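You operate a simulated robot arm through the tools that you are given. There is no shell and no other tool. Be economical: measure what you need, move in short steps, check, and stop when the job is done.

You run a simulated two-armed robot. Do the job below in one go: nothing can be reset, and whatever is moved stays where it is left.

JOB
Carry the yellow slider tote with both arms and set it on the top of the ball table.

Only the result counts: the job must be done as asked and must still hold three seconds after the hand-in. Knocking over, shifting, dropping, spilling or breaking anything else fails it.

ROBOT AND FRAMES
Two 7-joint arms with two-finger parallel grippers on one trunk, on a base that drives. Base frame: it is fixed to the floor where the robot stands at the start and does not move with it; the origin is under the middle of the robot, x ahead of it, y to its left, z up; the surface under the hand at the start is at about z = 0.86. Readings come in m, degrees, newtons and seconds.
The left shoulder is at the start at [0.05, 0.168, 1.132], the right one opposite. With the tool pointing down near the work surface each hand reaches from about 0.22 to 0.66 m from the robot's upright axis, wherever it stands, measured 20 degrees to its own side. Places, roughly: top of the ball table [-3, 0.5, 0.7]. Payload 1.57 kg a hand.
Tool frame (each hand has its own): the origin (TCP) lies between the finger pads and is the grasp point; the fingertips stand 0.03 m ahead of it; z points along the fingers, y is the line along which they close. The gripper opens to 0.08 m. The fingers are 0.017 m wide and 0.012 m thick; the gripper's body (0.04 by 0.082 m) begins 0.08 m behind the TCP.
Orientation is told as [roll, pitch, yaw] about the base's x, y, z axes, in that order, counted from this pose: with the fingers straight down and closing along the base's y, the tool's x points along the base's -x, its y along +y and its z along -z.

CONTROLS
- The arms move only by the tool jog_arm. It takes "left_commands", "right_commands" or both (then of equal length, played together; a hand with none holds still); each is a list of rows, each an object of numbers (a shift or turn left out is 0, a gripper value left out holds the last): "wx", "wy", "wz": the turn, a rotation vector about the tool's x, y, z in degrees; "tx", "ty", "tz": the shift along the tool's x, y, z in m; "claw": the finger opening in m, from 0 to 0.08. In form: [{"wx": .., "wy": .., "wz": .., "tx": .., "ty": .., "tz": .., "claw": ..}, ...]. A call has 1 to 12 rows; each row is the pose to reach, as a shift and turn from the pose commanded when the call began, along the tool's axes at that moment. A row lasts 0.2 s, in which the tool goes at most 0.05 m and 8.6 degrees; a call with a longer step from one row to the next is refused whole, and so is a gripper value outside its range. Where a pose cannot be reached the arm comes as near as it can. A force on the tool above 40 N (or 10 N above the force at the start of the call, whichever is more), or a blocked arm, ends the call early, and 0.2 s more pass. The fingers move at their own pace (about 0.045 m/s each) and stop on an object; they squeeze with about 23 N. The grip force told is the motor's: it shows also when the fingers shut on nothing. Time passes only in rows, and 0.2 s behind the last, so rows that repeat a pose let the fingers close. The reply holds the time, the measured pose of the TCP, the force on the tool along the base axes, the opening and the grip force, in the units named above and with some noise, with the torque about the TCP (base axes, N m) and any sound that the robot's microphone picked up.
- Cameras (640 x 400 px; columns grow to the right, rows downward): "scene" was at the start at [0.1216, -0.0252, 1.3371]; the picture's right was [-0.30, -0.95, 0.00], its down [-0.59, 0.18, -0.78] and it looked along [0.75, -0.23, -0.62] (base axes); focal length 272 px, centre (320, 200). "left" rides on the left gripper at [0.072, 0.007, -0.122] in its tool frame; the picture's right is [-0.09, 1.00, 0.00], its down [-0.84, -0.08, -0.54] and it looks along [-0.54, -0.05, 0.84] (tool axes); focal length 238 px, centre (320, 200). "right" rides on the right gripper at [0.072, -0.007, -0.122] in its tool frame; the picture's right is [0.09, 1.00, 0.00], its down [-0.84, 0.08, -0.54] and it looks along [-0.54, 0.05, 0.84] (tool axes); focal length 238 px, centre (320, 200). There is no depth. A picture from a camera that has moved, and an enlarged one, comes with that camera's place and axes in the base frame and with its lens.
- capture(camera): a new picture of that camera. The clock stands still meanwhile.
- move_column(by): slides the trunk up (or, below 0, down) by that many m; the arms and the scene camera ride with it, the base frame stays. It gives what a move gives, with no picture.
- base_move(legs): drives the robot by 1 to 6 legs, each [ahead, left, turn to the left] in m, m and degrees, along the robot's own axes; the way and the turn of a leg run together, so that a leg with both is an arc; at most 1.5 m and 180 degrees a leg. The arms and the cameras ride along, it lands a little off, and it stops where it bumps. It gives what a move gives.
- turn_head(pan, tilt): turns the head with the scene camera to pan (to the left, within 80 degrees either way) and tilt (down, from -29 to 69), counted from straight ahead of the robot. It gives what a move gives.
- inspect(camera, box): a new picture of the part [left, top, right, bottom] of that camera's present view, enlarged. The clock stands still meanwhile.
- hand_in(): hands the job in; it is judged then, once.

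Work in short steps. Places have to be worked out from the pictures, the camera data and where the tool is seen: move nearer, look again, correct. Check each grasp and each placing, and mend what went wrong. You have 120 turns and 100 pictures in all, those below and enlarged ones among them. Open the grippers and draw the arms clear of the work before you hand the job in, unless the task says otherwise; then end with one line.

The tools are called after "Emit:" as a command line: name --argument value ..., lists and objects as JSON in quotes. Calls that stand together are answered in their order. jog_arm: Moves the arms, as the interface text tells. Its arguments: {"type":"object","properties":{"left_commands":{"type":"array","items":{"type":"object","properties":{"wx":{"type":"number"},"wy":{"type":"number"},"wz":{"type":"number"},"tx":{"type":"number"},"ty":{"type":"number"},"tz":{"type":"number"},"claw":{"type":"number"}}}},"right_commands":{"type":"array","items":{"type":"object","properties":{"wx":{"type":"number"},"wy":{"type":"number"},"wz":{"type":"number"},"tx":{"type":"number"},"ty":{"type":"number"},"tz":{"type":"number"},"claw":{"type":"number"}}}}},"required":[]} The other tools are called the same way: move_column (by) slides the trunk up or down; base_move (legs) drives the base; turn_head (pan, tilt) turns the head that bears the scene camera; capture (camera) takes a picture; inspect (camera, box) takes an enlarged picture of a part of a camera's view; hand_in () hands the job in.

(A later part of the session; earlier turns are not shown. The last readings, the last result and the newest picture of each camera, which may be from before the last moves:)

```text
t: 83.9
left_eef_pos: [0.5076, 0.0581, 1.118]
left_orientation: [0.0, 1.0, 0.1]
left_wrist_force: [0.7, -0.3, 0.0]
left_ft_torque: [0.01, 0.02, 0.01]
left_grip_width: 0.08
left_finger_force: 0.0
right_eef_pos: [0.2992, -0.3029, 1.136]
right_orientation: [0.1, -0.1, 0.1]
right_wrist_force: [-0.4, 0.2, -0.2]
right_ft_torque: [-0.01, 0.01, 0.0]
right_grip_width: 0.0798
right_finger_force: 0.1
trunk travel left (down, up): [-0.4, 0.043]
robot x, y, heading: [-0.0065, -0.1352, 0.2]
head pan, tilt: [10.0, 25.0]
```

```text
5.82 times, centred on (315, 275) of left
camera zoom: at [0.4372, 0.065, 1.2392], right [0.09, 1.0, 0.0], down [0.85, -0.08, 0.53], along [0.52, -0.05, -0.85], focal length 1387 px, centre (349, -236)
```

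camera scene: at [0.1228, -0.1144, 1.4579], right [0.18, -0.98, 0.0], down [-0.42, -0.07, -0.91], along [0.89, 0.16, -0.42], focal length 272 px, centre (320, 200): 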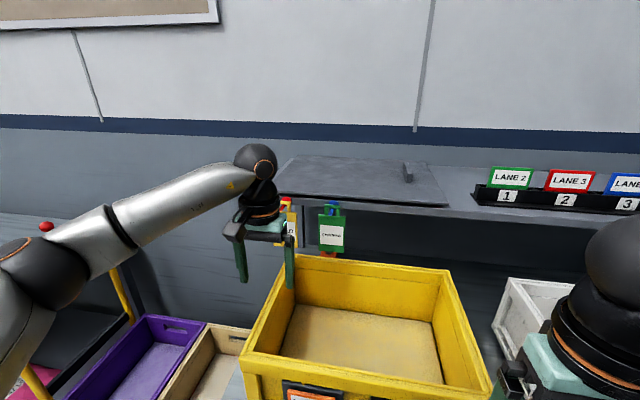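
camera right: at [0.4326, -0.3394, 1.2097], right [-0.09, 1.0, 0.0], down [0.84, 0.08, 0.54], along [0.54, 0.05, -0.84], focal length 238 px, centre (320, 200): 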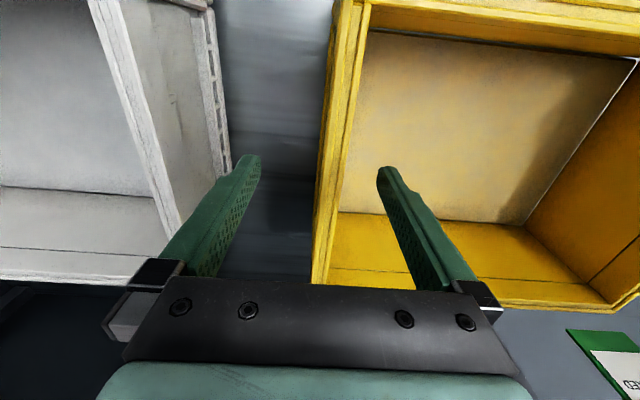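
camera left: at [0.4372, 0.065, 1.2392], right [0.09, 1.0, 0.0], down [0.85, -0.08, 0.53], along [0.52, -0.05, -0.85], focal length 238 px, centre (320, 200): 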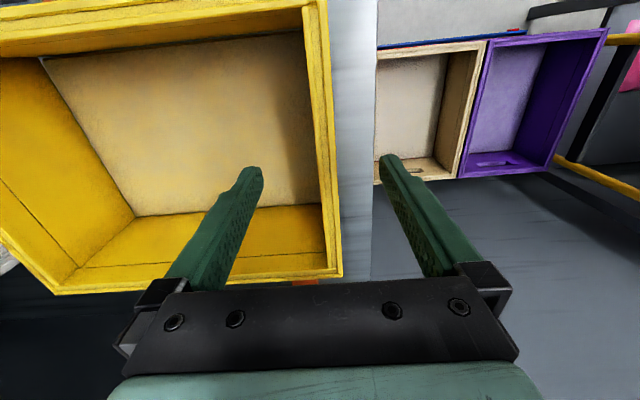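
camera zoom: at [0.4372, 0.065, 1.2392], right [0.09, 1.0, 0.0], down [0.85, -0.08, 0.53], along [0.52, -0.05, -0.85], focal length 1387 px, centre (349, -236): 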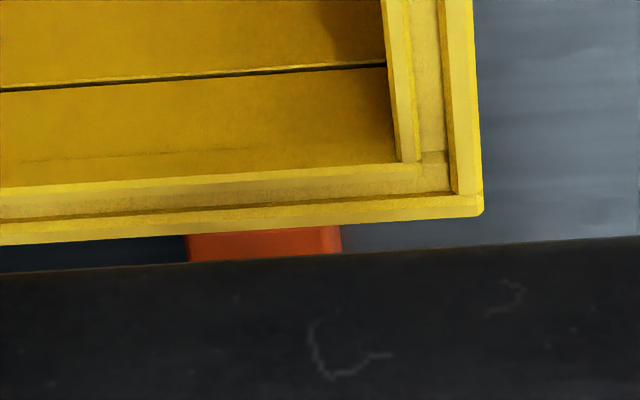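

That is a separate orange object on the table behind the tote; I'll lift and withdraw straight away from it. Now I'll try re-posturing the right arm by moving inward while retracted, then forward.

Emit:
jog_arm --right_commands '[{"tx": 0.03, "ty": 0.02}, {"tx": 0.05, "ty": 0.06}, {"tx": 0.05, "ty": 0.1}, {"tx": 0.05, "ty": 0.14}, {"tx": 0.01, "ty": 0.14}, {"tx": -0.03, "ty": 0.14}, {"tx": -0.07, "ty": 0.14}, {"tx": -0.11, "ty": 0.13}, {"tx": -0.15, "ty": 0.1}, {"tx": -0.19, "ty": 0.06}, {"tx": -0.22, "ty": 0.02}, {"tx": -0.225, "ty": -0.015}]'

```text
refused: row 10 steps farther than a row can; nothing moved
```

Emit:
jog_arm --right_commands '[{"tx": 0.03, "ty": 0.02}, {"tx": 0.05, "ty": 0.06}, {"tx": 0.05, "ty": 0.1}, {"tx": 0.05, "ty": 0.14}, {"tx": 0.01, "ty": 0.14}, {"tx": -0.03, "ty": 0.14}, {"tx": -0.07, "ty": 0.14}, {"tx": -0.11, "ty": 0.13}, {"tx": -0.15, "ty": 0.1}, {"tx": -0.18, "ty": 0.065}, {"tx": -0.21, "ty": 0.03}, {"tx": -0.225, "ty": -0.015}]'

```text
t: 86.5
left_eef_pos: [0.5068, 0.058, 1.1178]
left_orientation: [0.1, 1.0, 0.1]
left_wrist_force: [0.0, 1.0, 0.0]
left_ft_torque: [0.02, 0.0, 0.0]
left_grip_width: 0.0802
left_finger_force: 0.1
right_eef_pos: [0.5066, -0.3331, 1.1377]
right_orientation: [0.1, -0.1, 0.0]
right_wrist_force: [-0.2, 0.0, -1.2]
right_ft_torque: [-0.01, -0.05, -0.01]
right_grip_width: 0.0799
right_finger_force: 0.1
right hand out of reach, approached as far as the arm can: row 3, 4, 5, 6, 7, 8, 9, 10, 11, 12
trunk travel left (down, up): [-0.4, 0.043]
robot x, y, heading: [-0.0097, -0.1301, -0.1]
head pan, tilt: [10.0, 25.0]
```

The limit is the same, so it depends on the elbow posture. I'll back the base away and lower the right hand deeply, to see whether a lower elbow frees inward reach.

Emit:
base_move --legs '[[-0.5, 0, 0]]'

Emit:
jog_arm --right_commands '[{"tx": 0.03, "tz": 0.035}, {"tx": 0.06, "tz": 0.07}, {"tx": 0.09, "tz": 0.105}, {"tx": 0.1, "tz": 0.15}, {"tx": 0.1, "tz": 0.195}, {"tx": 0.1, "tz": 0.24}, {"tx": 0.1, "tz": 0.285}, {"tx": 0.1, "ty": 0.03, "tz": 0.3}, {"tx": 0.1, "ty": 0.06, "tz": 0.3}, {"tx": 0.1, "ty": 0.1, "tz": 0.3}, {"tx": 0.06, "ty": 0.1, "tz": 0.3}, {"tx": 0.02, "ty": 0.1, "tz": 0.3}]'

Emit:
turn_head --pan 0 --tilt 69

Emit:
capture --camera "scene"

```text
t: 89.5
left_eef_pos: [0.0065, 0.0589, 1.1166]
left_orientation: [0.1, 1.1, 0.5]
left_wrist_force: [-0.8, 0.1, -0.6]
left_ft_torque: [0.03, -0.04, 0.01]
left_grip_width: 0.0796
left_finger_force: 0.0
right_eef_pos: [0.0097, -0.3314, 1.1365]
right_orientation: [0.1, 0.0, 0.4]
right_wrist_force: [-0.5, 0.6, 0.1]
right_ft_torque: [-0.01, -0.03, -0.02]
right_grip_width: 0.08
right_finger_force: 0.1
trunk travel left (down, up): [-0.4, 0.043]
robot x, y, heading: [-0.5075, -0.1344, 0.5]
head pan, tilt: [10.0, 25.0]
```

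```text
t: 92.0
left_eef_pos: [0.0059, 0.0579, 1.1176]
left_orientation: [0.1, 1.0, 0.5]
left_wrist_force: [-0.4, 0.0, 0.9]
left_ft_torque: [0.04, -0.02, 0.0]
left_grip_width: 0.08
left_finger_force: 0.0
right_eef_pos: [-0.0829, -0.325, 0.9381]
right_orientation: [0.1, -0.2, 0.6]
right_wrist_force: [0.3, 0.4, -0.4]
right_ft_torque: [0.01, 0.06, 0.05]
right_grip_width: 0.08
right_finger_force: 0.1
right hand out of reach, approached as far as the arm can: row 6, 7, 8, 9, 10, 11, 12
trunk travel left (down, up): [-0.4, 0.043]
robot x, y, heading: [-0.5061, -0.1365, 0.9]
head pan, tilt: [10.0, 25.0]
```

```text
t: 93.2
left_eef_pos: [0.0061, 0.0585, 1.1173]
left_orientation: [0.1, 1.0, 0.4]
left_wrist_force: [-0.3, -0.1, 0.6]
left_ft_torque: [-0.02, 0.03, -0.01]
left_grip_width: 0.0802
left_finger_force: 0.0
right_eef_pos: [-0.0851, -0.3249, 0.937]
right_orientation: [0.2, -0.2, 0.5]
right_wrist_force: [-0.5, -0.7, -0.7]
right_ft_torque: [-0.01, 0.0, 0.03]
right_grip_width: 0.0802
right_finger_force: 0.1
trunk travel left (down, up): [-0.4, 0.043]
robot x, y, heading: [-0.5064, -0.1335, 0.6]
head pan, tilt: [0.0, 68.8]
```

```text
69 pictures are left
camera scene: at [-0.4104, -0.1333, 1.3985], right [0.01, -1.0, 0.0], down [-0.93, -0.01, -0.36], along [0.36, 0.0, -0.93], focal length 272 px, centre (320, 200)
```

scene: 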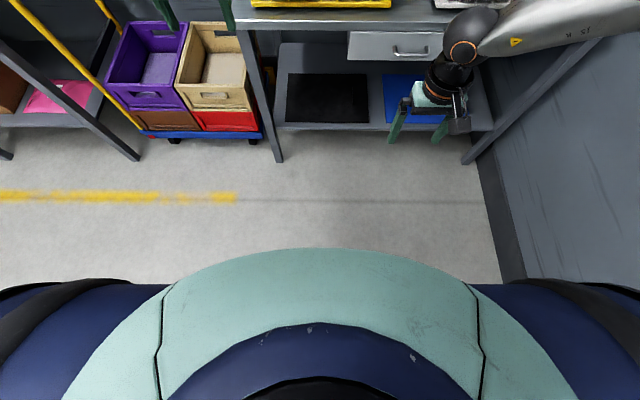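

The low posture doesn't help either, but the right arm reliably works up to about 0.505 m ahead at 0.2 m lateral. So I'll drive 0.03 m closer than before instead. First I'll bring both hands to the pre-grasp pose at z≈1.10 while clear of the table.

Emit:
jog_arm --left_commands '[{"wy": -1, "tz": 0.008}, {"wy": -1, "tz": 0.016}, {"wy": -1, "tz": 0.016}, {"wy": -1, "tz": 0.016}, {"wy": -1, "tx": 0.004, "tz": 0.016}]' --right_commands '[{"tz": -0.045}, {"tz": -0.09}, {"tz": -0.13}, {"tx": -0.03, "ty": -0.004, "tz": -0.163}, {"tx": -0.07, "ty": -0.008, "tz": -0.163}]'

```text
t: 94.4
left_eef_pos: [0.0024, 0.0589, 1.1022]
left_orientation: [0.2, 0.1, 0.6]
left_wrist_force: [0.5, 0.0, -0.6]
left_ft_torque: [0.0, -0.01, 0.01]
left_grip_width: 0.08
left_finger_force: 0.2
right_eef_pos: [-0.0155, -0.3345, 1.0976]
right_orientation: [0.0, 0.0, 0.5]
right_wrist_force: [0.5, -0.3, 0.2]
right_ft_torque: [-0.02, -0.01, -0.01]
right_grip_width: 0.08
right_finger_force: 0.2
trunk travel left (down, up): [-0.4, 0.043]
robot x, y, heading: [-0.5067, -0.1352, 0.6]
head pan, tilt: [0.0, 68.8]
```

Driving in with a small heading correction to robot x≈0.02.

Emit:
base_move --legs '[[0.3, 0.003, -0.6], [0.225, 0, 0]]'

Emit:
turn_head --pan 0 --tilt 50

Emit:
capture --camera "scene"

```text
t: 97.7
left_eef_pos: [0.5247, 0.0535, 1.1018]
left_orientation: [0.1, 0.2, -0.2]
left_wrist_force: [0.8, 0.6, 0.2]
left_ft_torque: [-0.02, 0.02, 0.0]
left_grip_width: 0.0802
left_finger_force: 0.1
right_eef_pos: [0.4994, -0.3392, 1.0986]
right_orientation: [0.1, -0.1, -0.3]
right_wrist_force: [1.0, 0.7, 0.3]
right_ft_torque: [-0.01, 0.03, 0.0]
right_grip_width: 0.0802
right_finger_force: 0.0
trunk travel left (down, up): [-0.4, 0.043]
robot x, y, heading: [0.0142, -0.1284, -0.1]
head pan, tilt: [0.0, 68.8]
```

```text
t: 98.5
left_eef_pos: [0.5247, 0.0538, 1.1021]
left_orientation: [0.0, 0.0, -0.3]
left_wrist_force: [-1.0, -0.1, 0.4]
left_ft_torque: [-0.02, 0.01, -0.01]
left_grip_width: 0.0801
left_finger_force: 0.0
right_eef_pos: [0.4988, -0.3389, 1.0985]
right_orientation: [0.1, -0.1, -0.3]
right_wrist_force: [-0.3, -0.9, -0.3]
right_ft_torque: [-0.02, 0.0, 0.01]
right_grip_width: 0.08
right_finger_force: 0.0
trunk travel left (down, up): [-0.4, 0.043]
robot x, y, heading: [0.0113, -0.1329, -0.2]
head pan, tilt: [0.0, 50.0]
```

```text
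68 pictures are left
camera scene: at [0.1296, -0.1316, 1.4204], right [0.0, -1.0, 0.0], down [-0.77, 0.0, -0.64], along [0.64, 0.0, -0.77], focal length 272 px, centre (320, 200)
```

scene: 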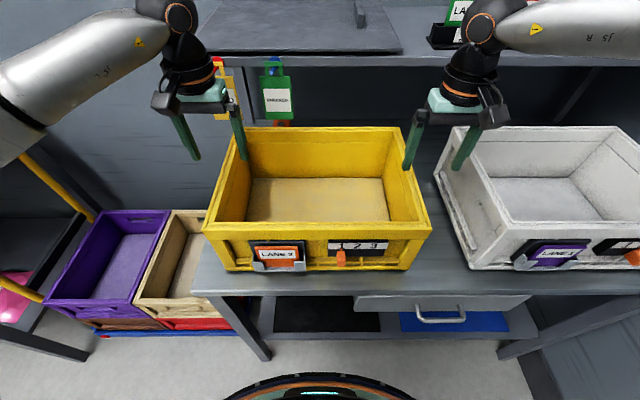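

Rim centres work out to y≈0.061 and −0.318, and the tote centre to x≈0.536. I'll pull the left hand back 0.02 (hook clearance), move the base ahead 0.025, then centre the right hand.

Emit:
jog_arm --left_commands '[{"tx": 0.02, "ty": 0.007}]' --right_commands '[{"tz": 0.0}]'

Emit:
base_move --legs '[[0.03, 0.002, 0]]'

Emit:
jog_arm --right_commands '[{"ty": 0.01}, {"ty": 0.02}]'

Emit:
capture --camera "right"

Emit:
capture --camera "left"

```text
t: 98.9
left_eef_pos: [0.5037, 0.0628, 1.1028]
left_orientation: [0.1, 0.1, -0.2]
left_wrist_force: [-0.2, -0.1, 0.1]
left_ft_torque: [-0.03, -0.01, -0.01]
left_grip_width: 0.08
left_finger_force: 0.0
right_eef_pos: [0.4985, -0.3389, 1.0988]
right_orientation: [0.1, -0.1, -0.3]
right_wrist_force: [-0.2, 0.0, -0.8]
right_ft_torque: [0.0, 0.01, -0.02]
right_grip_width: 0.0796
right_finger_force: 0.0
trunk travel left (down, up): [-0.4, 0.043]
robot x, y, heading: [0.0116, -0.1318, -0.1]
head pan, tilt: [0.0, 50.0]
```

```text
t: 99.8
left_eef_pos: [0.5343, 0.0622, 1.1022]
left_orientation: [0.1, 0.1, -0.4]
left_wrist_force: [0.3, -0.4, 0.2]
left_ft_torque: [0.01, 0.01, 0.0]
left_grip_width: 0.08
left_finger_force: 0.0
right_eef_pos: [0.5301, -0.3376, 1.0985]
right_orientation: [0.1, -0.2, -0.4]
right_wrist_force: [0.8, 0.1, -1.6]
right_ft_torque: [-0.02, 0.03, -0.03]
right_grip_width: 0.0801
right_finger_force: 0.0
trunk travel left (down, up): [-0.4, 0.043]
robot x, y, heading: [0.0431, -0.132, -0.3]
head pan, tilt: [0.0, 50.0]
```

```text
t: 100.3
left_eef_pos: [0.535, 0.0621, 1.1029]
left_orientation: [0.1, 0.0, -0.4]
left_wrist_force: [-0.1, -0.3, 0.1]
left_ft_torque: [0.01, 0.01, -0.02]
left_grip_width: 0.0799
left_finger_force: 0.0
right_eef_pos: [0.5294, -0.317, 1.0984]
right_orientation: [0.2, -0.1, -0.4]
right_wrist_force: [-0.4, -0.3, -0.6]
right_ft_torque: [0.01, 0.02, 0.01]
right_grip_width: 0.0801
right_finger_force: 0.0
trunk travel left (down, up): [-0.4, 0.043]
robot x, y, heading: [0.0418, -0.127, -0.2]
head pan, tilt: [0.0, 50.0]
```

```text
67 pictures are left
camera right: at [0.4566, -0.3238, 1.2209], right [-0.09, 1.0, 0.0], down [0.84, 0.07, 0.54], along [0.54, 0.05, -0.84], focal length 238 px, centre (320, 200)
```

right: 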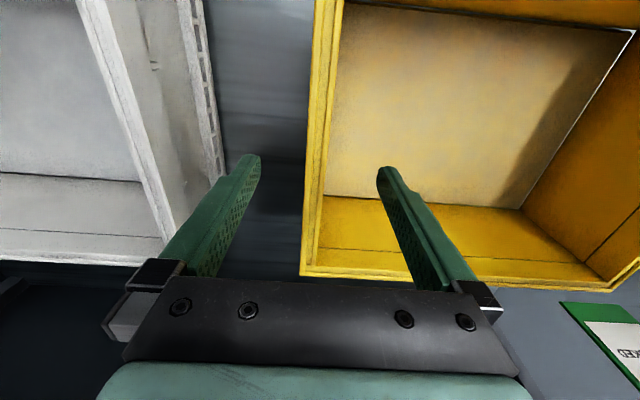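

```text
66 pictures are left
camera left: at [0.4624, 0.0705, 1.2226], right [0.1, 1.0, 0.0], down [0.84, -0.08, 0.54], along [0.54, -0.05, -0.84], focal length 238 px, centre (320, 200)
```

left: 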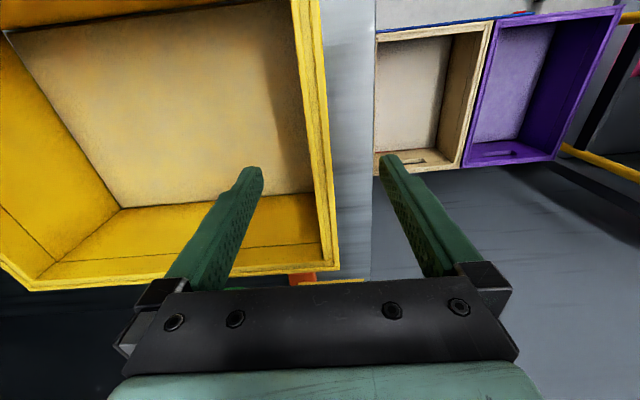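

Both hands straddle the rims well. I'll descend to TCP z≈0.997 with the fingers open.

Emit:
jog_arm --left_commands '[{"tx": 0.004, "tz": 0.03}, {"tx": 0.004, "tz": 0.06}, {"tx": 0.004, "tz": 0.085}, {"tx": 0.004, "tz": 0.105}]' --right_commands '[{"tz": 0.03}, {"tz": 0.06}, {"tz": 0.082}, {"tz": 0.101}]'

Emit:
capture --camera "scene"

```text
t: 101.3
left_eef_pos: [0.5299, 0.063, 0.9968]
left_orientation: [0.2, -0.1, -0.3]
left_wrist_force: [-0.5, 0.3, -0.3]
left_ft_torque: [0.0, 0.0, -0.01]
left_grip_width: 0.0801
left_finger_force: 0.1
right_eef_pos: [0.5205, -0.3268, 1.0021]
right_orientation: [0.2, -0.2, -0.4]
right_wrist_force: [0.0, 0.8, 0.2]
right_ft_torque: [-0.03, 0.0, 0.04]
right_grip_width: 0.08
right_finger_force: 0.1
right hand out of reach, approached as far as the arm can: row 3, 4
trunk travel left (down, up): [-0.4, 0.043]
robot x, y, heading: [0.0474, -0.1276, -0.3]
head pan, tilt: [0.0, 50.0]
```

```text
65 pictures are left
camera scene: at [0.1598, -0.1299, 1.4205], right [-0.01, -1.0, 0.0], down [-0.77, 0.0, -0.64], along [0.64, 0.0, -0.77], focal length 272 px, centre (320, 200)
```

scene: 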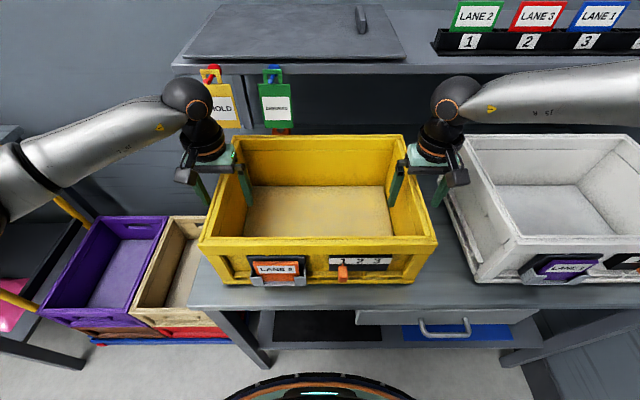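

The right arm loses reach when it is low relative to its shoulder. I'll raise both hands 0.1 and lower the trunk 0.1, so they end at the same grasp height in a better posture.

Emit:
jog_arm --left_commands '[{"tz": -0.03}, {"tz": -0.06}, {"tz": -0.1}]' --right_commands '[{"tz": -0.03}, {"tz": -0.06, "ty": 0.005}, {"tz": -0.1, "tx": -0.008, "ty": 0.009}]'

Emit:
move_column --by -0.1

```text
t: 102.2
left_eef_pos: [0.5317, 0.0623, 1.0976]
left_orientation: [0.1, 0.0, -0.4]
left_wrist_force: [-0.6, -0.5, 0.2]
left_ft_torque: [0.02, -0.03, 0.01]
left_grip_width: 0.0801
left_finger_force: 0.1
right_eef_pos: [0.5263, -0.3178, 1.1043]
right_orientation: [-0.1, -0.1, -0.4]
right_wrist_force: [-0.5, 0.2, 0.4]
right_ft_torque: [0.02, -0.01, 0.01]
right_grip_width: 0.0802
right_finger_force: 0.0
trunk travel left (down, up): [-0.4, 0.043]
robot x, y, heading: [0.0454, -0.131, -0.2]
head pan, tilt: [0.0, 50.0]
```

```text
t: 103.5
left_eef_pos: [0.5315, 0.063, 0.9974]
left_orientation: [0.0, 0.0, -0.4]
left_wrist_force: [0.3, -0.1, -0.5]
left_ft_torque: [0.01, 0.03, -0.04]
left_grip_width: 0.0803
left_finger_force: 0.0
right_eef_pos: [0.527, -0.3173, 1.0051]
right_orientation: [0.2, -0.1, -0.4]
right_wrist_force: [0.9, 0.3, 0.5]
right_ft_torque: [0.03, 0.01, 0.0]
right_grip_width: 0.08
right_finger_force: 0.0
trunk travel left (down, up): [-0.3, 0.143]
robot x, y, heading: [0.0467, -0.1309, -0.5]
head pan, tilt: [0.0, 50.0]
```

Both hands are placed symmetrically at the grasp height. A small right-hand trim, then close both grippers.

Emit:
jog_arm --left_commands '[{"claw": 0.08}, {"claw": 0.04}, {"claw": 0.03}, {"claw": 0.0}, {"claw": 0.0}, {"claw": 0.0}, {"claw": 0.0}, {"claw": 0.0}]' --right_commands '[{"tx": -0.004, "tz": 0.007, "claw": 0.08}, {"tx": -0.004, "tz": 0.007, "claw": 0.04}, {"tx": -0.004, "tz": 0.007, "claw": 0.03}, {"tx": -0.004, "tz": 0.007, "claw": 0.0}, {"tx": -0.004, "tz": 0.007, "claw": 0.0}, {"tx": -0.004, "tz": 0.007, "claw": 0.0}, {"tx": -0.004, "tz": 0.007, "claw": 0.0}, {"tx": -0.004, "tz": 0.007, "claw": 0.0}]'

Emit:
capture --camera "scene"

```text
t: 105.3
left_eef_pos: [0.5321, 0.0625, 0.997]
left_orientation: [0.2, 0.0, -0.3]
left_wrist_force: [0.3, 10.1, -0.4]
left_ft_torque: [-1.24, 0.27, 0.21]
left_grip_width: 0.0181
left_finger_force: 22.8
right_eef_pos: [0.5314, -0.3192, 0.9959]
right_orientation: [0.0, -0.1, -0.4]
right_wrist_force: [-1.5, -14.8, 3.6]
right_ft_torque: [0.1, 0.1, 0.37]
right_grip_width: 0.0178
right_finger_force: 23.4
trunk travel left (down, up): [-0.3, 0.143]
robot x, y, heading: [0.0429, -0.1261, -0.3]
head pan, tilt: [0.0, 50.0]
```

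```text
64 pictures are left
camera scene: at [0.1596, -0.1301, 1.3205], right [-0.01, -1.0, 0.0], down [-0.77, 0.0, -0.64], along [0.64, 0.0, -0.77], focal length 272 px, centre (320, 200)
```

scene: 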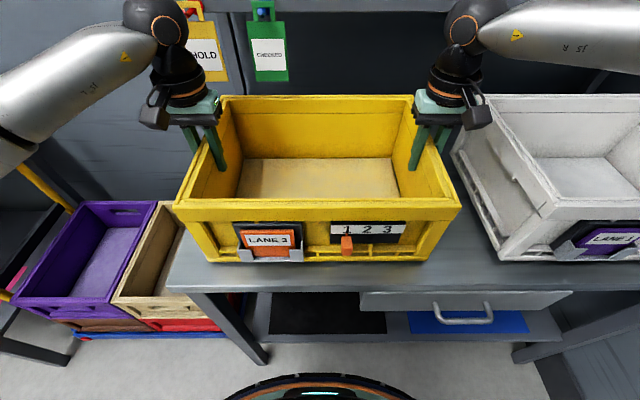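

Both grips are firm at 0.018 m. I'll relieve the inward squeeze slightly, then lift 0.03 with the trunk and check.

Emit:
jog_arm --left_commands '[{"ty": 0.001}, {"ty": 0.002}]' --right_commands '[{"ty": -0.001}, {"ty": -0.002}]'

Emit:
move_column --by 0.03

Emit:
capture --camera "scene"

```text
t: 105.9
left_eef_pos: [0.5317, 0.0642, 0.9974]
left_orientation: [0.1, 0.1, -0.5]
left_wrist_force: [1.5, 0.7, -0.7]
left_ft_torque: [-0.22, 0.17, 0.52]
left_grip_width: 0.0179
left_finger_force: 22.7
right_eef_pos: [0.5318, -0.3177, 0.9958]
right_orientation: [0.1, -0.1, -0.3]
right_wrist_force: [2.4, -2.4, 2.0]
right_ft_torque: [-1.17, 0.19, 0.07]
right_grip_width: 0.018
right_finger_force: 23.1
trunk travel left (down, up): [-0.3, 0.143]
robot x, y, heading: [0.0435, -0.1319, -0.3]
head pan, tilt: [0.0, 50.0]
```

```text
t: 106.6
left_eef_pos: [0.5323, 0.0641, 1.0285]
left_orientation: [0.0, -0.1, -0.4]
left_wrist_force: [2.1, -3.4, 5.3]
left_ft_torque: [0.17, 0.63, 0.13]
left_grip_width: 0.0178
left_finger_force: 22.7
right_eef_pos: [0.5302, -0.3168, 1.0278]
right_orientation: [0.3, -0.2, -0.3]
right_wrist_force: [1.9, 4.3, 6.3]
right_ft_torque: [-0.51, 0.69, 0.03]
right_grip_width: 0.0176
right_finger_force: 23.4
trunk travel left (down, up): [-0.33, 0.113]
robot x, y, heading: [0.0451, -0.1285, -0.2]
head pan, tilt: [0.0, 50.0]
```

```text
63 pictures are left
camera scene: at [0.1594, -0.1296, 1.3509], right [0.0, -1.0, 0.0], down [-0.77, 0.0, -0.64], along [0.64, 0.0, -0.77], focal length 272 px, centre (320, 200)
```

scene: 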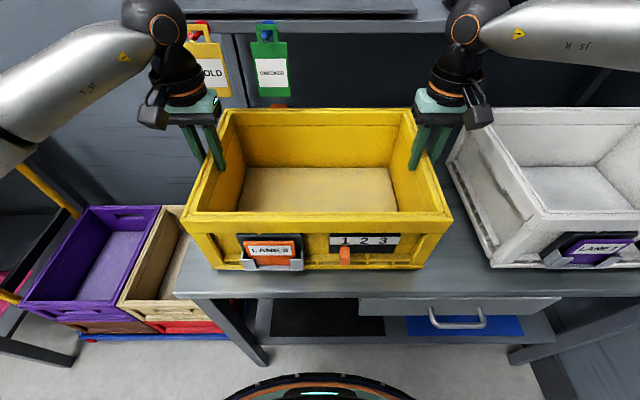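

The picture geometry suggests the tote's rim may still be at its old height while the hands rose. I'll zoom in to check.

Emit:
inspect --camera "scene" --box '[120, 60, 330, 290]'

Emit:
capture --camera "right"

Emit:
capture --camera "left"

```text
1.74 times, centred on (225, 175) of scene
camera zoom: at [0.1594, -0.1296, 1.3509], right [0.0, -1.0, 0.0], down [-0.77, 0.0, -0.64], along [0.64, 0.0, -0.77], focal length 472 px, centre (485, 244)
```

zoom: 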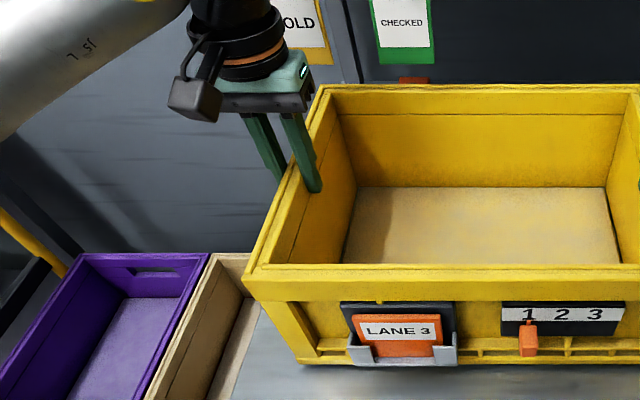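

```text
61 pictures are left
camera right: at [0.4588, -0.3254, 1.1507], right [-0.09, 1.0, 0.0], down [0.83, 0.07, 0.55], along [0.54, 0.05, -0.84], focal length 238 px, centre (320, 200)
```

right: 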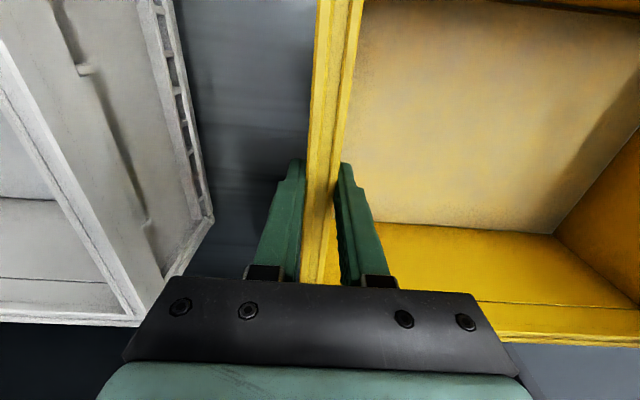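

```text
60 pictures are left
camera left: at [0.4596, 0.0722, 1.1487], right [0.1, 0.99, 0.0], down [0.84, -0.08, 0.54], along [0.54, -0.05, -0.84], focal length 238 px, centre (320, 200)
```

left: 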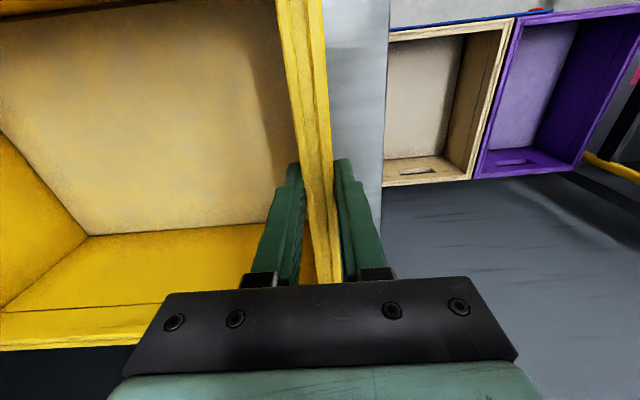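

The camera geometry says the rim is still at z≈1.03, so the fingers slid up the wall. I'll take a still reading, then a small extra lift with the arms to learn the force behaviour.

Emit:
jog_arm --left_commands '[{}, {}, {}]' --right_commands '[{}, {}, {}]'

Emit:
jog_arm --left_commands '[{"tz": -0.005}, {"tz": -0.01}]' --right_commands '[{"tz": -0.005}, {"tz": -0.01}]'

Emit:
capture --camera "scene"

```text
t: 107.4
left_eef_pos: [0.5312, 0.0644, 1.0276]
left_orientation: [0.0, -0.2, -0.3]
left_wrist_force: [4.7, -7.7, 10.5]
left_ft_torque: [-0.04, 0.52, 0.17]
left_grip_width: 0.0177
left_finger_force: 23.0
right_eef_pos: [0.5311, -0.3177, 1.0279]
right_orientation: [0.2, -0.3, -0.4]
right_wrist_force: [3.8, 9.6, 12.5]
right_ft_torque: [-0.43, 0.53, 0.01]
right_grip_width: 0.0178
right_finger_force: 23.2
trunk travel left (down, up): [-0.33, 0.113]
robot x, y, heading: [0.0432, -0.1273, -0.1]
head pan, tilt: [0.0, 50.0]
```

```text
t: 108.0
left_eef_pos: [0.532, 0.0635, 1.0353]
left_orientation: [0.1, 0.2, -0.5]
left_wrist_force: [1.3, -14.3, -5.2]
left_ft_torque: [-0.11, 0.3, 0.25]
left_grip_width: 0.018
left_finger_force: 23.6
right_eef_pos: [0.5302, -0.3176, 1.0352]
right_orientation: [0.1, 0.1, -0.3]
right_wrist_force: [-1.1, 14.7, -5.3]
right_ft_torque: [-0.1, -0.3, 0.18]
right_grip_width: 0.0179
right_finger_force: 22.9
trunk travel left (down, up): [-0.33, 0.113]
robot x, y, heading: [0.0408, -0.1344, -0.2]
head pan, tilt: [0.0, 50.0]
```

```text
59 pictures are left
camera scene: at [0.1602, -0.1298, 1.3501], right [-0.01, -1.0, 0.0], down [-0.77, 0.0, -0.64], along [0.64, 0.0, -0.77], focal length 272 px, centre (320, 200)
```

scene: 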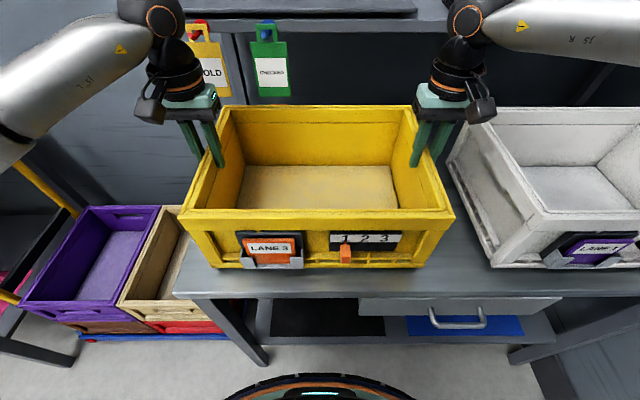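

This time the tote did lift with the arms; it was the trunk's faster motion that slipped the fingers up. I'll set it back down 1 cm, open, go lower for a deeper grip, regrip, and then lift slowly with the arms.

Emit:
jog_arm --left_commands '[{"tz": 0.004, "ty": -0.001}, {"tz": 0.009, "ty": -0.001}, {"tz": 0.009, "ty": -0.001, "claw": 0.05}, {"tz": 0.009, "ty": -0.001, "claw": 0.05}, {"tz": 0.009, "ty": -0.001, "claw": 0.05}]' --right_commands '[{"tz": 0.004, "ty": 0.001}, {"tz": 0.009, "ty": 0.001}, {"tz": 0.009, "ty": 0.001, "claw": 0.05}, {"tz": 0.009, "ty": 0.001, "claw": 0.05}, {"tz": 0.009, "ty": 0.001, "claw": 0.05}]'

Emit:
move_column --by -0.03

Emit:
capture --camera "scene"

```text
t: 109.2
left_eef_pos: [0.5312, 0.0648, 1.0288]
left_orientation: [0.3, 0.0, -0.4]
left_wrist_force: [-0.5, -0.7, -0.1]
left_ft_torque: [-0.03, 0.02, 0.02]
left_grip_width: 0.0499
left_finger_force: 0.1
right_eef_pos: [0.5321, -0.3174, 1.0275]
right_orientation: [0.0, -0.1, -0.4]
right_wrist_force: [-0.3, -0.1, 0.1]
right_ft_torque: [0.0, 0.0, 0.0]
right_grip_width: 0.05
right_finger_force: 0.0
trunk travel left (down, up): [-0.33, 0.113]
robot x, y, heading: [0.0407, -0.1307, -0.3]
head pan, tilt: [0.0, 50.0]
```

```text
t: 110.0
left_eef_pos: [0.5308, 0.0629, 0.9986]
left_orientation: [0.1, 0.0, -0.5]
left_wrist_force: [0.5, 0.3, -0.2]
left_ft_torque: [-0.04, -0.01, -0.01]
left_grip_width: 0.05
left_finger_force: 0.1
right_eef_pos: [0.5305, -0.3166, 0.998]
right_orientation: [0.1, -0.1, -0.4]
right_wrist_force: [0.2, 0.6, -0.4]
right_ft_torque: [-0.03, 0.01, 0.01]
right_grip_width: 0.0503
right_finger_force: 0.1
trunk travel left (down, up): [-0.3, 0.143]
robot x, y, heading: [0.0439, -0.1296, -0.3]
head pan, tilt: [0.0, 50.0]
```

```text
58 pictures are left
camera scene: at [0.1594, -0.1299, 1.3204], right [-0.01, -1.0, 0.0], down [-0.77, 0.0, -0.64], along [0.64, 0.0, -0.77], focal length 272 px, centre (320, 200)
```

scene: 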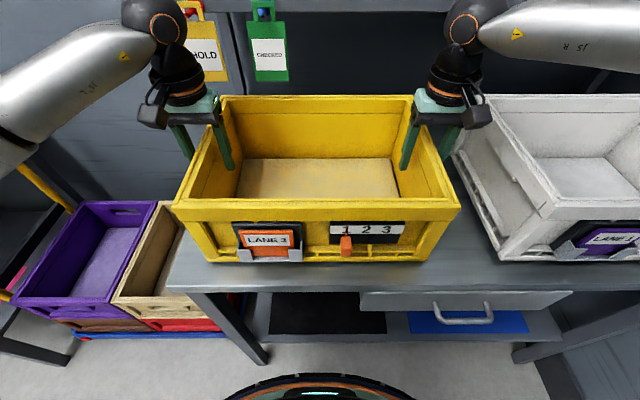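

The tote is back in place. I'll lower to TCP z≈0.985 and close both grippers on the rim centres (y≈0.0645 and −0.3185).

Emit:
jog_arm --left_commands '[{"ty": 0.0015, "tz": 0.007}, {"ty": 0.0015, "tz": 0.014}, {"ty": 0.0015, "tz": 0.014, "claw": 0.0}, {"ty": 0.0015, "tz": 0.014, "claw": 0.0}, {"ty": 0.0015, "tz": 0.014, "claw": 0.0}, {"ty": 0.0015, "tz": 0.014, "claw": 0.0}, {"ty": 0.0015, "tz": 0.014, "claw": 0.0}]' --right_commands '[{"ty": -0.002, "tz": 0.007}, {"ty": -0.002, "tz": 0.014}, {"ty": -0.002, "tz": 0.014, "claw": 0.0}, {"ty": -0.002, "tz": 0.014, "claw": 0.0}, {"ty": -0.002, "tz": 0.014, "claw": 0.0}, {"ty": -0.002, "tz": 0.014, "claw": 0.0}, {"ty": -0.002, "tz": 0.014, "claw": 0.0}]'

```text
t: 111.6
left_eef_pos: [0.5321, 0.0641, 0.9849]
left_orientation: [0.0, 0.1, -0.5]
left_wrist_force: [0.0, -19.3, 0.1]
left_ft_torque: [0.85, 0.22, 0.39]
left_grip_width: 0.0178
left_finger_force: 22.3
right_eef_pos: [0.5324, -0.3181, 0.9844]
right_orientation: [0.2, -0.1, -0.1]
right_wrist_force: [1.0, 21.8, -0.4]
right_ft_torque: [-1.78, -0.49, 0.09]
right_grip_width: 0.0183
right_finger_force: 23.1
trunk travel left (down, up): [-0.3, 0.143]
robot x, y, heading: [0.0452, -0.1302, -0.5]
head pan, tilt: [0.0, 50.0]
```

The hands now stretch the walls outward with about 20 N. I'll relax about 3 mm each inward and then lift slowly, 4 cm with the arms.

Emit:
jog_arm --left_commands '[{"ty": -0.0015}, {"ty": -0.003}, {"ty": -0.003}]' --right_commands '[{"ty": 0.0015}, {"ty": 0.003}, {"ty": 0.003}]'

Emit:
jog_arm --left_commands '[{"tz": -0.003}, {"tz": -0.006}, {"tz": -0.009}, {"tz": -0.012}, {"tz": -0.016}, {"tz": -0.02}, {"tz": -0.02}]' --right_commands '[{"tz": -0.003}, {"tz": -0.006}, {"tz": -0.009}, {"tz": -0.012}, {"tz": -0.016}, {"tz": -0.02}, {"tz": -0.02}]'

Emit:
capture --camera "scene"

```text
t: 112.4
left_eef_pos: [0.5317, 0.0642, 0.985]
left_orientation: [0.2, 0.0, -0.1]
left_wrist_force: [1.2, 2.4, 0.0]
left_ft_torque: [-1.71, -0.12, 0.03]
left_grip_width: 0.0182
left_finger_force: 23.1
right_eef_pos: [0.5323, -0.3184, 0.9834]
right_orientation: [0.1, -0.1, -0.5]
right_wrist_force: [-2.1, 0.2, -0.8]
right_ft_torque: [0.53, -0.4, 0.4]
right_grip_width: 0.0179
right_finger_force: 23.0
trunk travel left (down, up): [-0.3, 0.143]
robot x, y, heading: [0.0397, -0.1306, -0.2]
head pan, tilt: [0.0, 50.0]
```

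```text
t: 114.0
left_eef_pos: [0.532, 0.0645, 1.0053]
left_orientation: [0.2, 0.1, -0.3]
left_wrist_force: [1.4, 22.7, -4.8]
left_ft_torque: [-1.58, -0.7, 0.17]
left_grip_width: 0.0183
left_finger_force: 22.9
right_eef_pos: [0.5323, -0.318, 1.0022]
right_orientation: [0.0, 0.0, -0.5]
right_wrist_force: [-1.1, -22.0, -5.4]
right_ft_torque: [1.61, 0.69, 0.39]
right_grip_width: 0.018
right_finger_force: 23.1
trunk travel left (down, up): [-0.3, 0.143]
robot x, y, heading: [0.0409, -0.1249, -0.1]
head pan, tilt: [0.0, 50.0]
```

```text
57 pictures are left
camera scene: at [0.1605, -0.1298, 1.3203], right [-0.01, -1.0, 0.0], down [-0.77, 0.0, -0.64], along [0.64, 0.0, -0.77], focal length 272 px, centre (320, 200)
```

scene: 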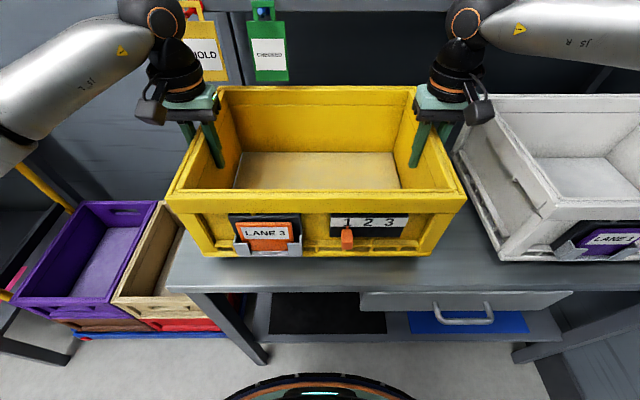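

The tote lifted cleanly (about 5 N per hand). I'll relax the squeeze slightly and raise 3 cm more.

Emit:
jog_arm --left_commands '[{"ty": 0.001, "tz": -0.003}, {"ty": 0.002, "tz": -0.008}, {"ty": 0.002, "tz": -0.013}, {"ty": 0.002, "tz": -0.018}, {"ty": 0.002, "tz": -0.024}, {"ty": 0.002, "tz": -0.03}, {"ty": 0.002, "tz": -0.03}]' --right_commands '[{"ty": -0.001, "tz": -0.003}, {"ty": -0.002, "tz": -0.008}, {"ty": -0.002, "tz": -0.013}, {"ty": -0.002, "tz": -0.018}, {"ty": -0.002, "tz": -0.024}, {"ty": -0.002, "tz": -0.031}, {"ty": -0.002, "tz": -0.031}]'

Emit:
capture --camera "scene"

```text
t: 115.6
left_eef_pos: [0.5313, 0.0636, 1.0341]
left_orientation: [0.0, 0.1, -0.6]
left_wrist_force: [2.3, 7.4, -1.3]
left_ft_torque: [-0.64, 0.67, 0.38]
left_grip_width: 0.0181
left_finger_force: 22.8
right_eef_pos: [0.5318, -0.3193, 1.034]
right_orientation: [0.2, -0.1, -0.3]
right_wrist_force: [-1.4, -6.8, -9.5]
right_ft_torque: [-0.82, -0.64, 0.28]
right_grip_width: 0.018
right_finger_force: 22.4
trunk travel left (down, up): [-0.3, 0.143]
robot x, y, heading: [0.044, -0.1293, -0.3]
head pan, tilt: [0.0, 50.0]
```

```text
56 pictures are left
camera scene: at [0.1605, -0.1298, 1.3203], right [-0.01, -1.0, 0.0], down [-0.77, 0.0, -0.64], along [0.64, 0.0, -0.77], focal length 272 px, centre (320, 200)
```

scene: 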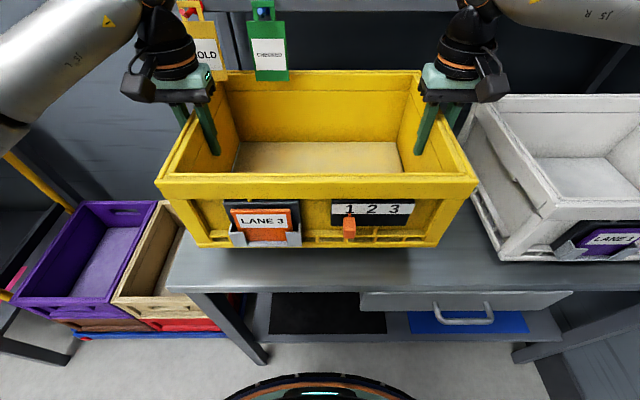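

The tote is up about 5 cm and level. I'll now back straight out, starting with a short leg to check that the grip holds during base motion.

Emit:
base_move --legs '[[-0.12, 0, 0]]'

Emit:
capture --camera "scene"

```text
t: 116.8
left_eef_pos: [0.4152, 0.0649, 1.0355]
left_orientation: [0.2, 0.0, -0.5]
left_wrist_force: [0.3, 0.4, 0.7]
left_ft_torque: [-0.95, 0.68, 0.17]
left_grip_width: 0.0179
left_finger_force: 23.0
right_eef_pos: [0.4151, -0.3183, 1.0336]
right_orientation: [0.2, -0.2, -0.5]
right_wrist_force: [-1.4, -1.7, -10.2]
right_ft_torque: [-1.34, -0.65, 0.19]
right_grip_width: 0.0183
right_finger_force: 23.1
trunk travel left (down, up): [-0.3, 0.143]
robot x, y, heading: [-0.0719, -0.1297, -0.3]
head pan, tilt: [0.0, 50.0]
```

```text
55 pictures are left
camera scene: at [0.0433, -0.1293, 1.3205], right [-0.01, -1.0, 0.0], down [-0.77, 0.0, -0.64], along [0.64, 0.0, -0.77], focal length 272 px, centre (320, 200)
```

scene: 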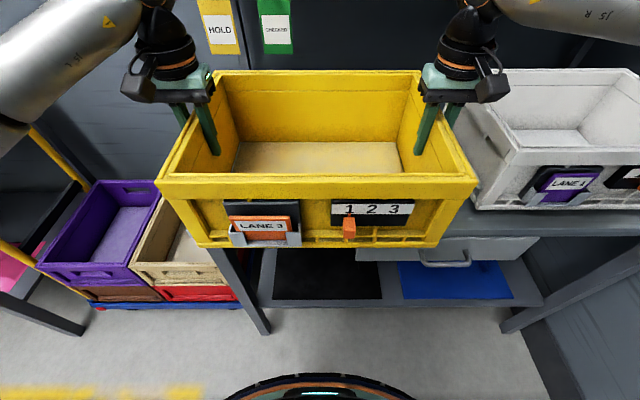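

Grip holds. The right hand bears most of the load, so I'll raise the left hand 1.5 mm to share it, then back up further and turn left in two steps.

Emit:
jog_arm --left_commands '[{"tz": -0.001}, {"tz": -0.0015}]'

Emit:
base_move --legs '[[-0.43, 0, 0.3], [0, 0, 45]]'

Emit:
capture --camera "scene"

```text
t: 117.4
left_eef_pos: [0.4163, 0.0648, 1.0357]
left_orientation: [0.1, 0.1, -0.6]
left_wrist_force: [-0.3, -3.2, -7.1]
left_ft_torque: [0.76, -0.26, 0.27]
left_grip_width: 0.018
left_finger_force: 22.3
right_eef_pos: [0.4147, -0.3175, 1.0324]
right_orientation: [0.3, 0.0, -0.3]
right_wrist_force: [-0.7, 2.5, -4.1]
right_ft_torque: [0.17, 0.25, 0.05]
right_grip_width: 0.0178
right_finger_force: 23.4
trunk travel left (down, up): [-0.3, 0.143]
robot x, y, heading: [-0.0747, -0.1296, -0.3]
head pan, tilt: [0.0, 50.0]
```

```text
t: 122.1
left_eef_pos: [-0.2844, 0.3534, 1.037]
left_orientation: [0.1, 0.0, 43.6]
left_wrist_force: [4.3, -3.6, -11.4]
left_ft_torque: [0.81, 1.11, 0.25]
left_grip_width: 0.018
left_finger_force: 23.4
right_eef_pos: [-0.0175, 0.0789, 1.0332]
right_orientation: [0.1, -0.1, 43.7]
right_wrist_force: [-4.8, 4.1, 0.3]
right_ft_torque: [0.78, 0.4, 0.13]
right_grip_width: 0.0181
right_finger_force: 23.5
trunk travel left (down, up): [-0.3, 0.143]
robot x, y, heading: [-0.502, -0.1258, 43.9]
head pan, tilt: [0.0, 50.0]
```

```text
54 pictures are left
camera scene: at [-0.4162, -0.0435, 1.3203], right [0.69, -0.72, 0.0], down [-0.55, -0.53, -0.64], along [0.46, 0.44, -0.77], focal length 272 px, centre (320, 200)
```

scene: 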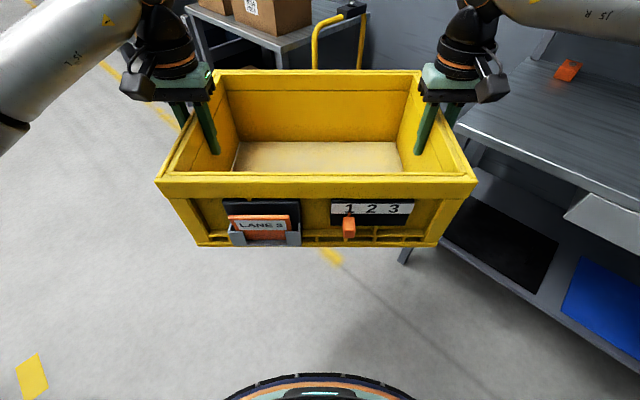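

The tote holds steady. The LANE 3 card in its holder looks like it is leaning, so I'll zoom in.

Emit:
inspect --camera "scene" --box '[200, 180, 320, 255]'

```text
5.33 times, centred on (260, 218) of scene
camera zoom: at [-0.4162, -0.0435, 1.3203], right [0.69, -0.72, 0.0], down [-0.55, -0.53, -0.64], along [0.46, 0.44, -0.77], focal length 1448 px, centre (640, 107)
```

zoom: 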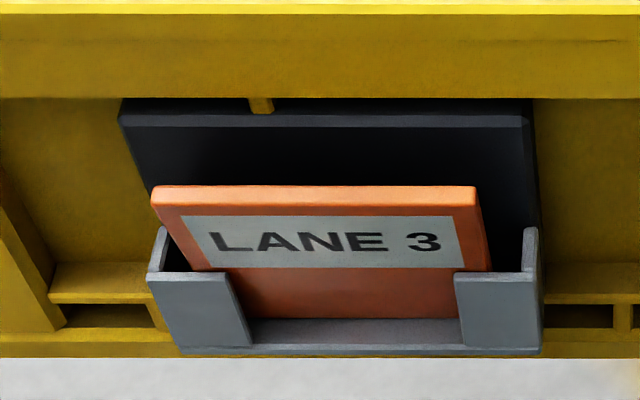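

The card is loose but captured by the holder's lips. I'll continue gently with the turn in moderate steps.

Emit:
base_move --legs '[[0, 0, 45], [0, 0, 45], [0, 0, 46]]'

Emit:
capture --camera "scene"

```text
t: 128.7
left_eef_pos: [-0.9913, -0.3177, 1.0354]
left_orientation: [0.1, 0.1, 179.4]
left_wrist_force: [-0.5, 2.1, -9.2]
left_ft_torque: [-0.98, -0.03, 0.33]
left_grip_width: 0.018
left_finger_force: 23.2
right_eef_pos: [-0.9891, 0.0648, 1.0345]
right_orientation: [0.1, 0.0, 179.5]
right_wrist_force: [1.8, -2.5, -2.0]
right_ft_torque: [-0.35, 0.06, 0.18]
right_grip_width: 0.0177
right_finger_force: 22.7
trunk travel left (down, up): [-0.3, 0.143]
robot x, y, heading: [-0.5028, -0.1271, 179.4]
head pan, tilt: [0.0, 50.0]
```

```text
52 pictures are left
camera scene: at [-0.6191, -0.1244, 1.3203], right [0.01, 1.0, 0.0], down [0.77, -0.01, -0.64], along [-0.64, 0.01, -0.77], focal length 272 px, centre (320, 200)
```

scene: 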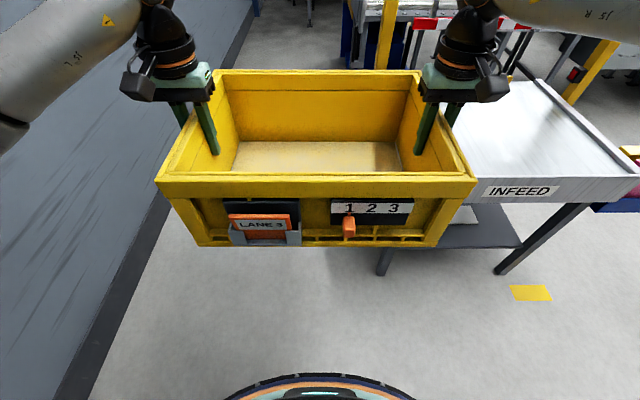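

Steady. Before driving on I need the right elbow's width, to clear the roller frame beside the ball table, so I'll view it from two head angles.

Emit:
turn_head --pan -80 --tilt 20

Emit:
capture --camera "scene"

Emit:
turn_head --pan -25 --tilt 20

Emit:
capture --camera "scene"

```text
t: 130.2
left_eef_pos: [-0.9901, -0.3175, 1.0359]
left_orientation: [0.0, 0.0, 179.4]
left_wrist_force: [-2.2, 1.6, -6.5]
left_ft_torque: [-0.6, -0.05, 0.38]
left_grip_width: 0.0182
left_finger_force: 23.2
right_eef_pos: [-0.9886, 0.0638, 1.0341]
right_orientation: [0.2, 0.0, 179.5]
right_wrist_force: [1.5, -2.0, -3.7]
right_ft_torque: [0.05, 0.03, 0.18]
right_grip_width: 0.018
right_finger_force: 23.1
trunk travel left (down, up): [-0.3, 0.143]
robot x, y, heading: [-0.502, -0.1241, 179.6]
head pan, tilt: [-80.0, 20.0]
```

```text
51 pictures are left
camera scene: at [-0.5576, -0.033, 1.3659], right [0.99, 0.17, 0.0], down [0.06, -0.34, -0.94], along [-0.16, 0.93, -0.34], focal length 272 px, centre (320, 200)
```

scene: 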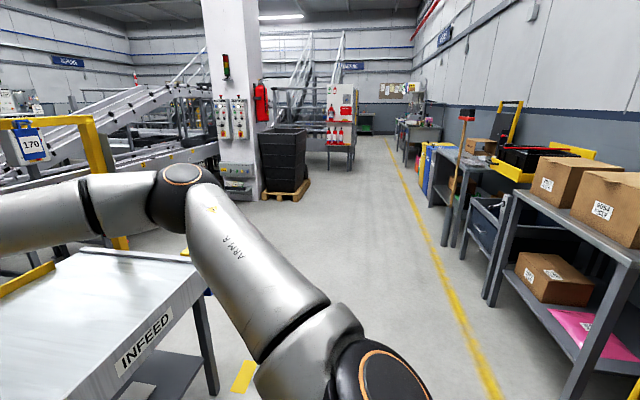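

```text
t: 131.4
left_eef_pos: [-0.9905, -0.3178, 1.0359]
left_orientation: [0.1, 0.1, 179.4]
left_wrist_force: [-1.6, 1.2, -7.9]
left_ft_torque: [-0.68, 0.05, 0.27]
left_grip_width: 0.018
left_finger_force: 23.3
right_eef_pos: [-0.988, 0.0633, 1.0335]
right_orientation: [0.3, 0.0, 179.5]
right_wrist_force: [0.8, -1.6, -3.0]
right_ft_torque: [-0.04, -0.06, 0.23]
right_grip_width: 0.0177
right_finger_force: 22.8
trunk travel left (down, up): [-0.3, 0.143]
robot x, y, heading: [-0.5033, -0.122, 179.5]
head pan, tilt: [-25.0, 20.0]
```

```text
50 pictures are left
camera scene: at [-0.6261, -0.0848, 1.3659], right [0.43, 0.9, 0.0], down [0.31, -0.15, -0.94], along [-0.85, 0.4, -0.34], focal length 272 px, centre (320, 200)
```

scene: 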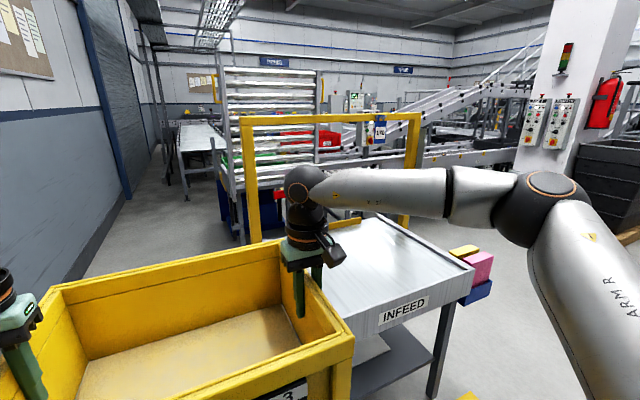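

The right elbow is about 0.375 m lateral and 0.27 m ahead, so a robot x≈−3.12 clears the frame at x=−2.66. I'll test a small trunk descent here for slip, because the tote should stay at the same pixels if the grip holds.

Emit:
move_column --by -0.015

Emit:
turn_head --pan 0 --tilt 50

Emit:
capture --camera "scene"

```text
t: 132.1
left_eef_pos: [-0.99, -0.3177, 1.0212]
left_orientation: [0.1, 0.1, 179.3]
left_wrist_force: [-1.5, 2.0, -7.3]
left_ft_torque: [-0.7, 0.05, 0.3]
left_grip_width: 0.0182
left_finger_force: 22.4
right_eef_pos: [-0.9882, 0.0639, 1.0183]
right_orientation: [0.2, -0.1, 179.4]
right_wrist_force: [0.9, -2.2, -3.1]
right_ft_torque: [-0.04, -0.09, 0.18]
right_grip_width: 0.0175
right_finger_force: 22.9
trunk travel left (down, up): [-0.285, 0.158]
robot x, y, heading: [-0.5022, -0.1244, 179.5]
head pan, tilt: [-25.0, 20.0]
```

```text
t: 133.0
left_eef_pos: [-0.9902, -0.3172, 1.0213]
left_orientation: [0.1, 0.0, 179.4]
left_wrist_force: [-1.6, 1.5, -8.4]
left_ft_torque: [-0.71, 0.09, 0.32]
left_grip_width: 0.0179
left_finger_force: 23.1
right_eef_pos: [-0.9882, 0.0646, 1.0189]
right_orientation: [0.2, 0.0, 179.5]
right_wrist_force: [1.8, -2.1, -2.5]
right_ft_torque: [-0.08, -0.09, 0.14]
right_grip_width: 0.0178
right_finger_force: 22.9
trunk travel left (down, up): [-0.285, 0.158]
robot x, y, heading: [-0.5016, -0.1251, 179.4]
head pan, tilt: [0.0, 50.0]
```

```text
49 pictures are left
camera scene: at [-0.6191, -0.1242, 1.3054], right [0.01, 1.0, 0.0], down [0.77, -0.01, -0.64], along [-0.64, 0.01, -0.77], focal length 272 px, centre (320, 200)
```

scene: 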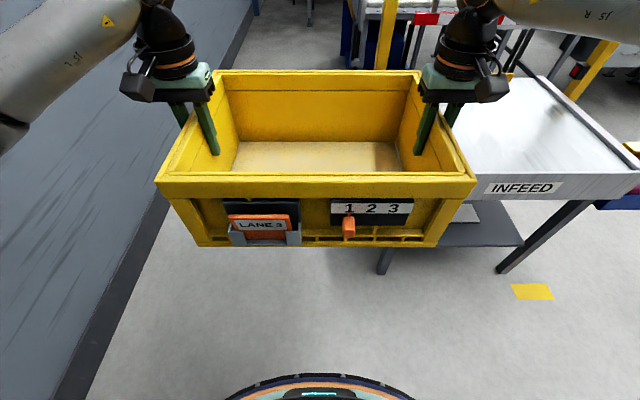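

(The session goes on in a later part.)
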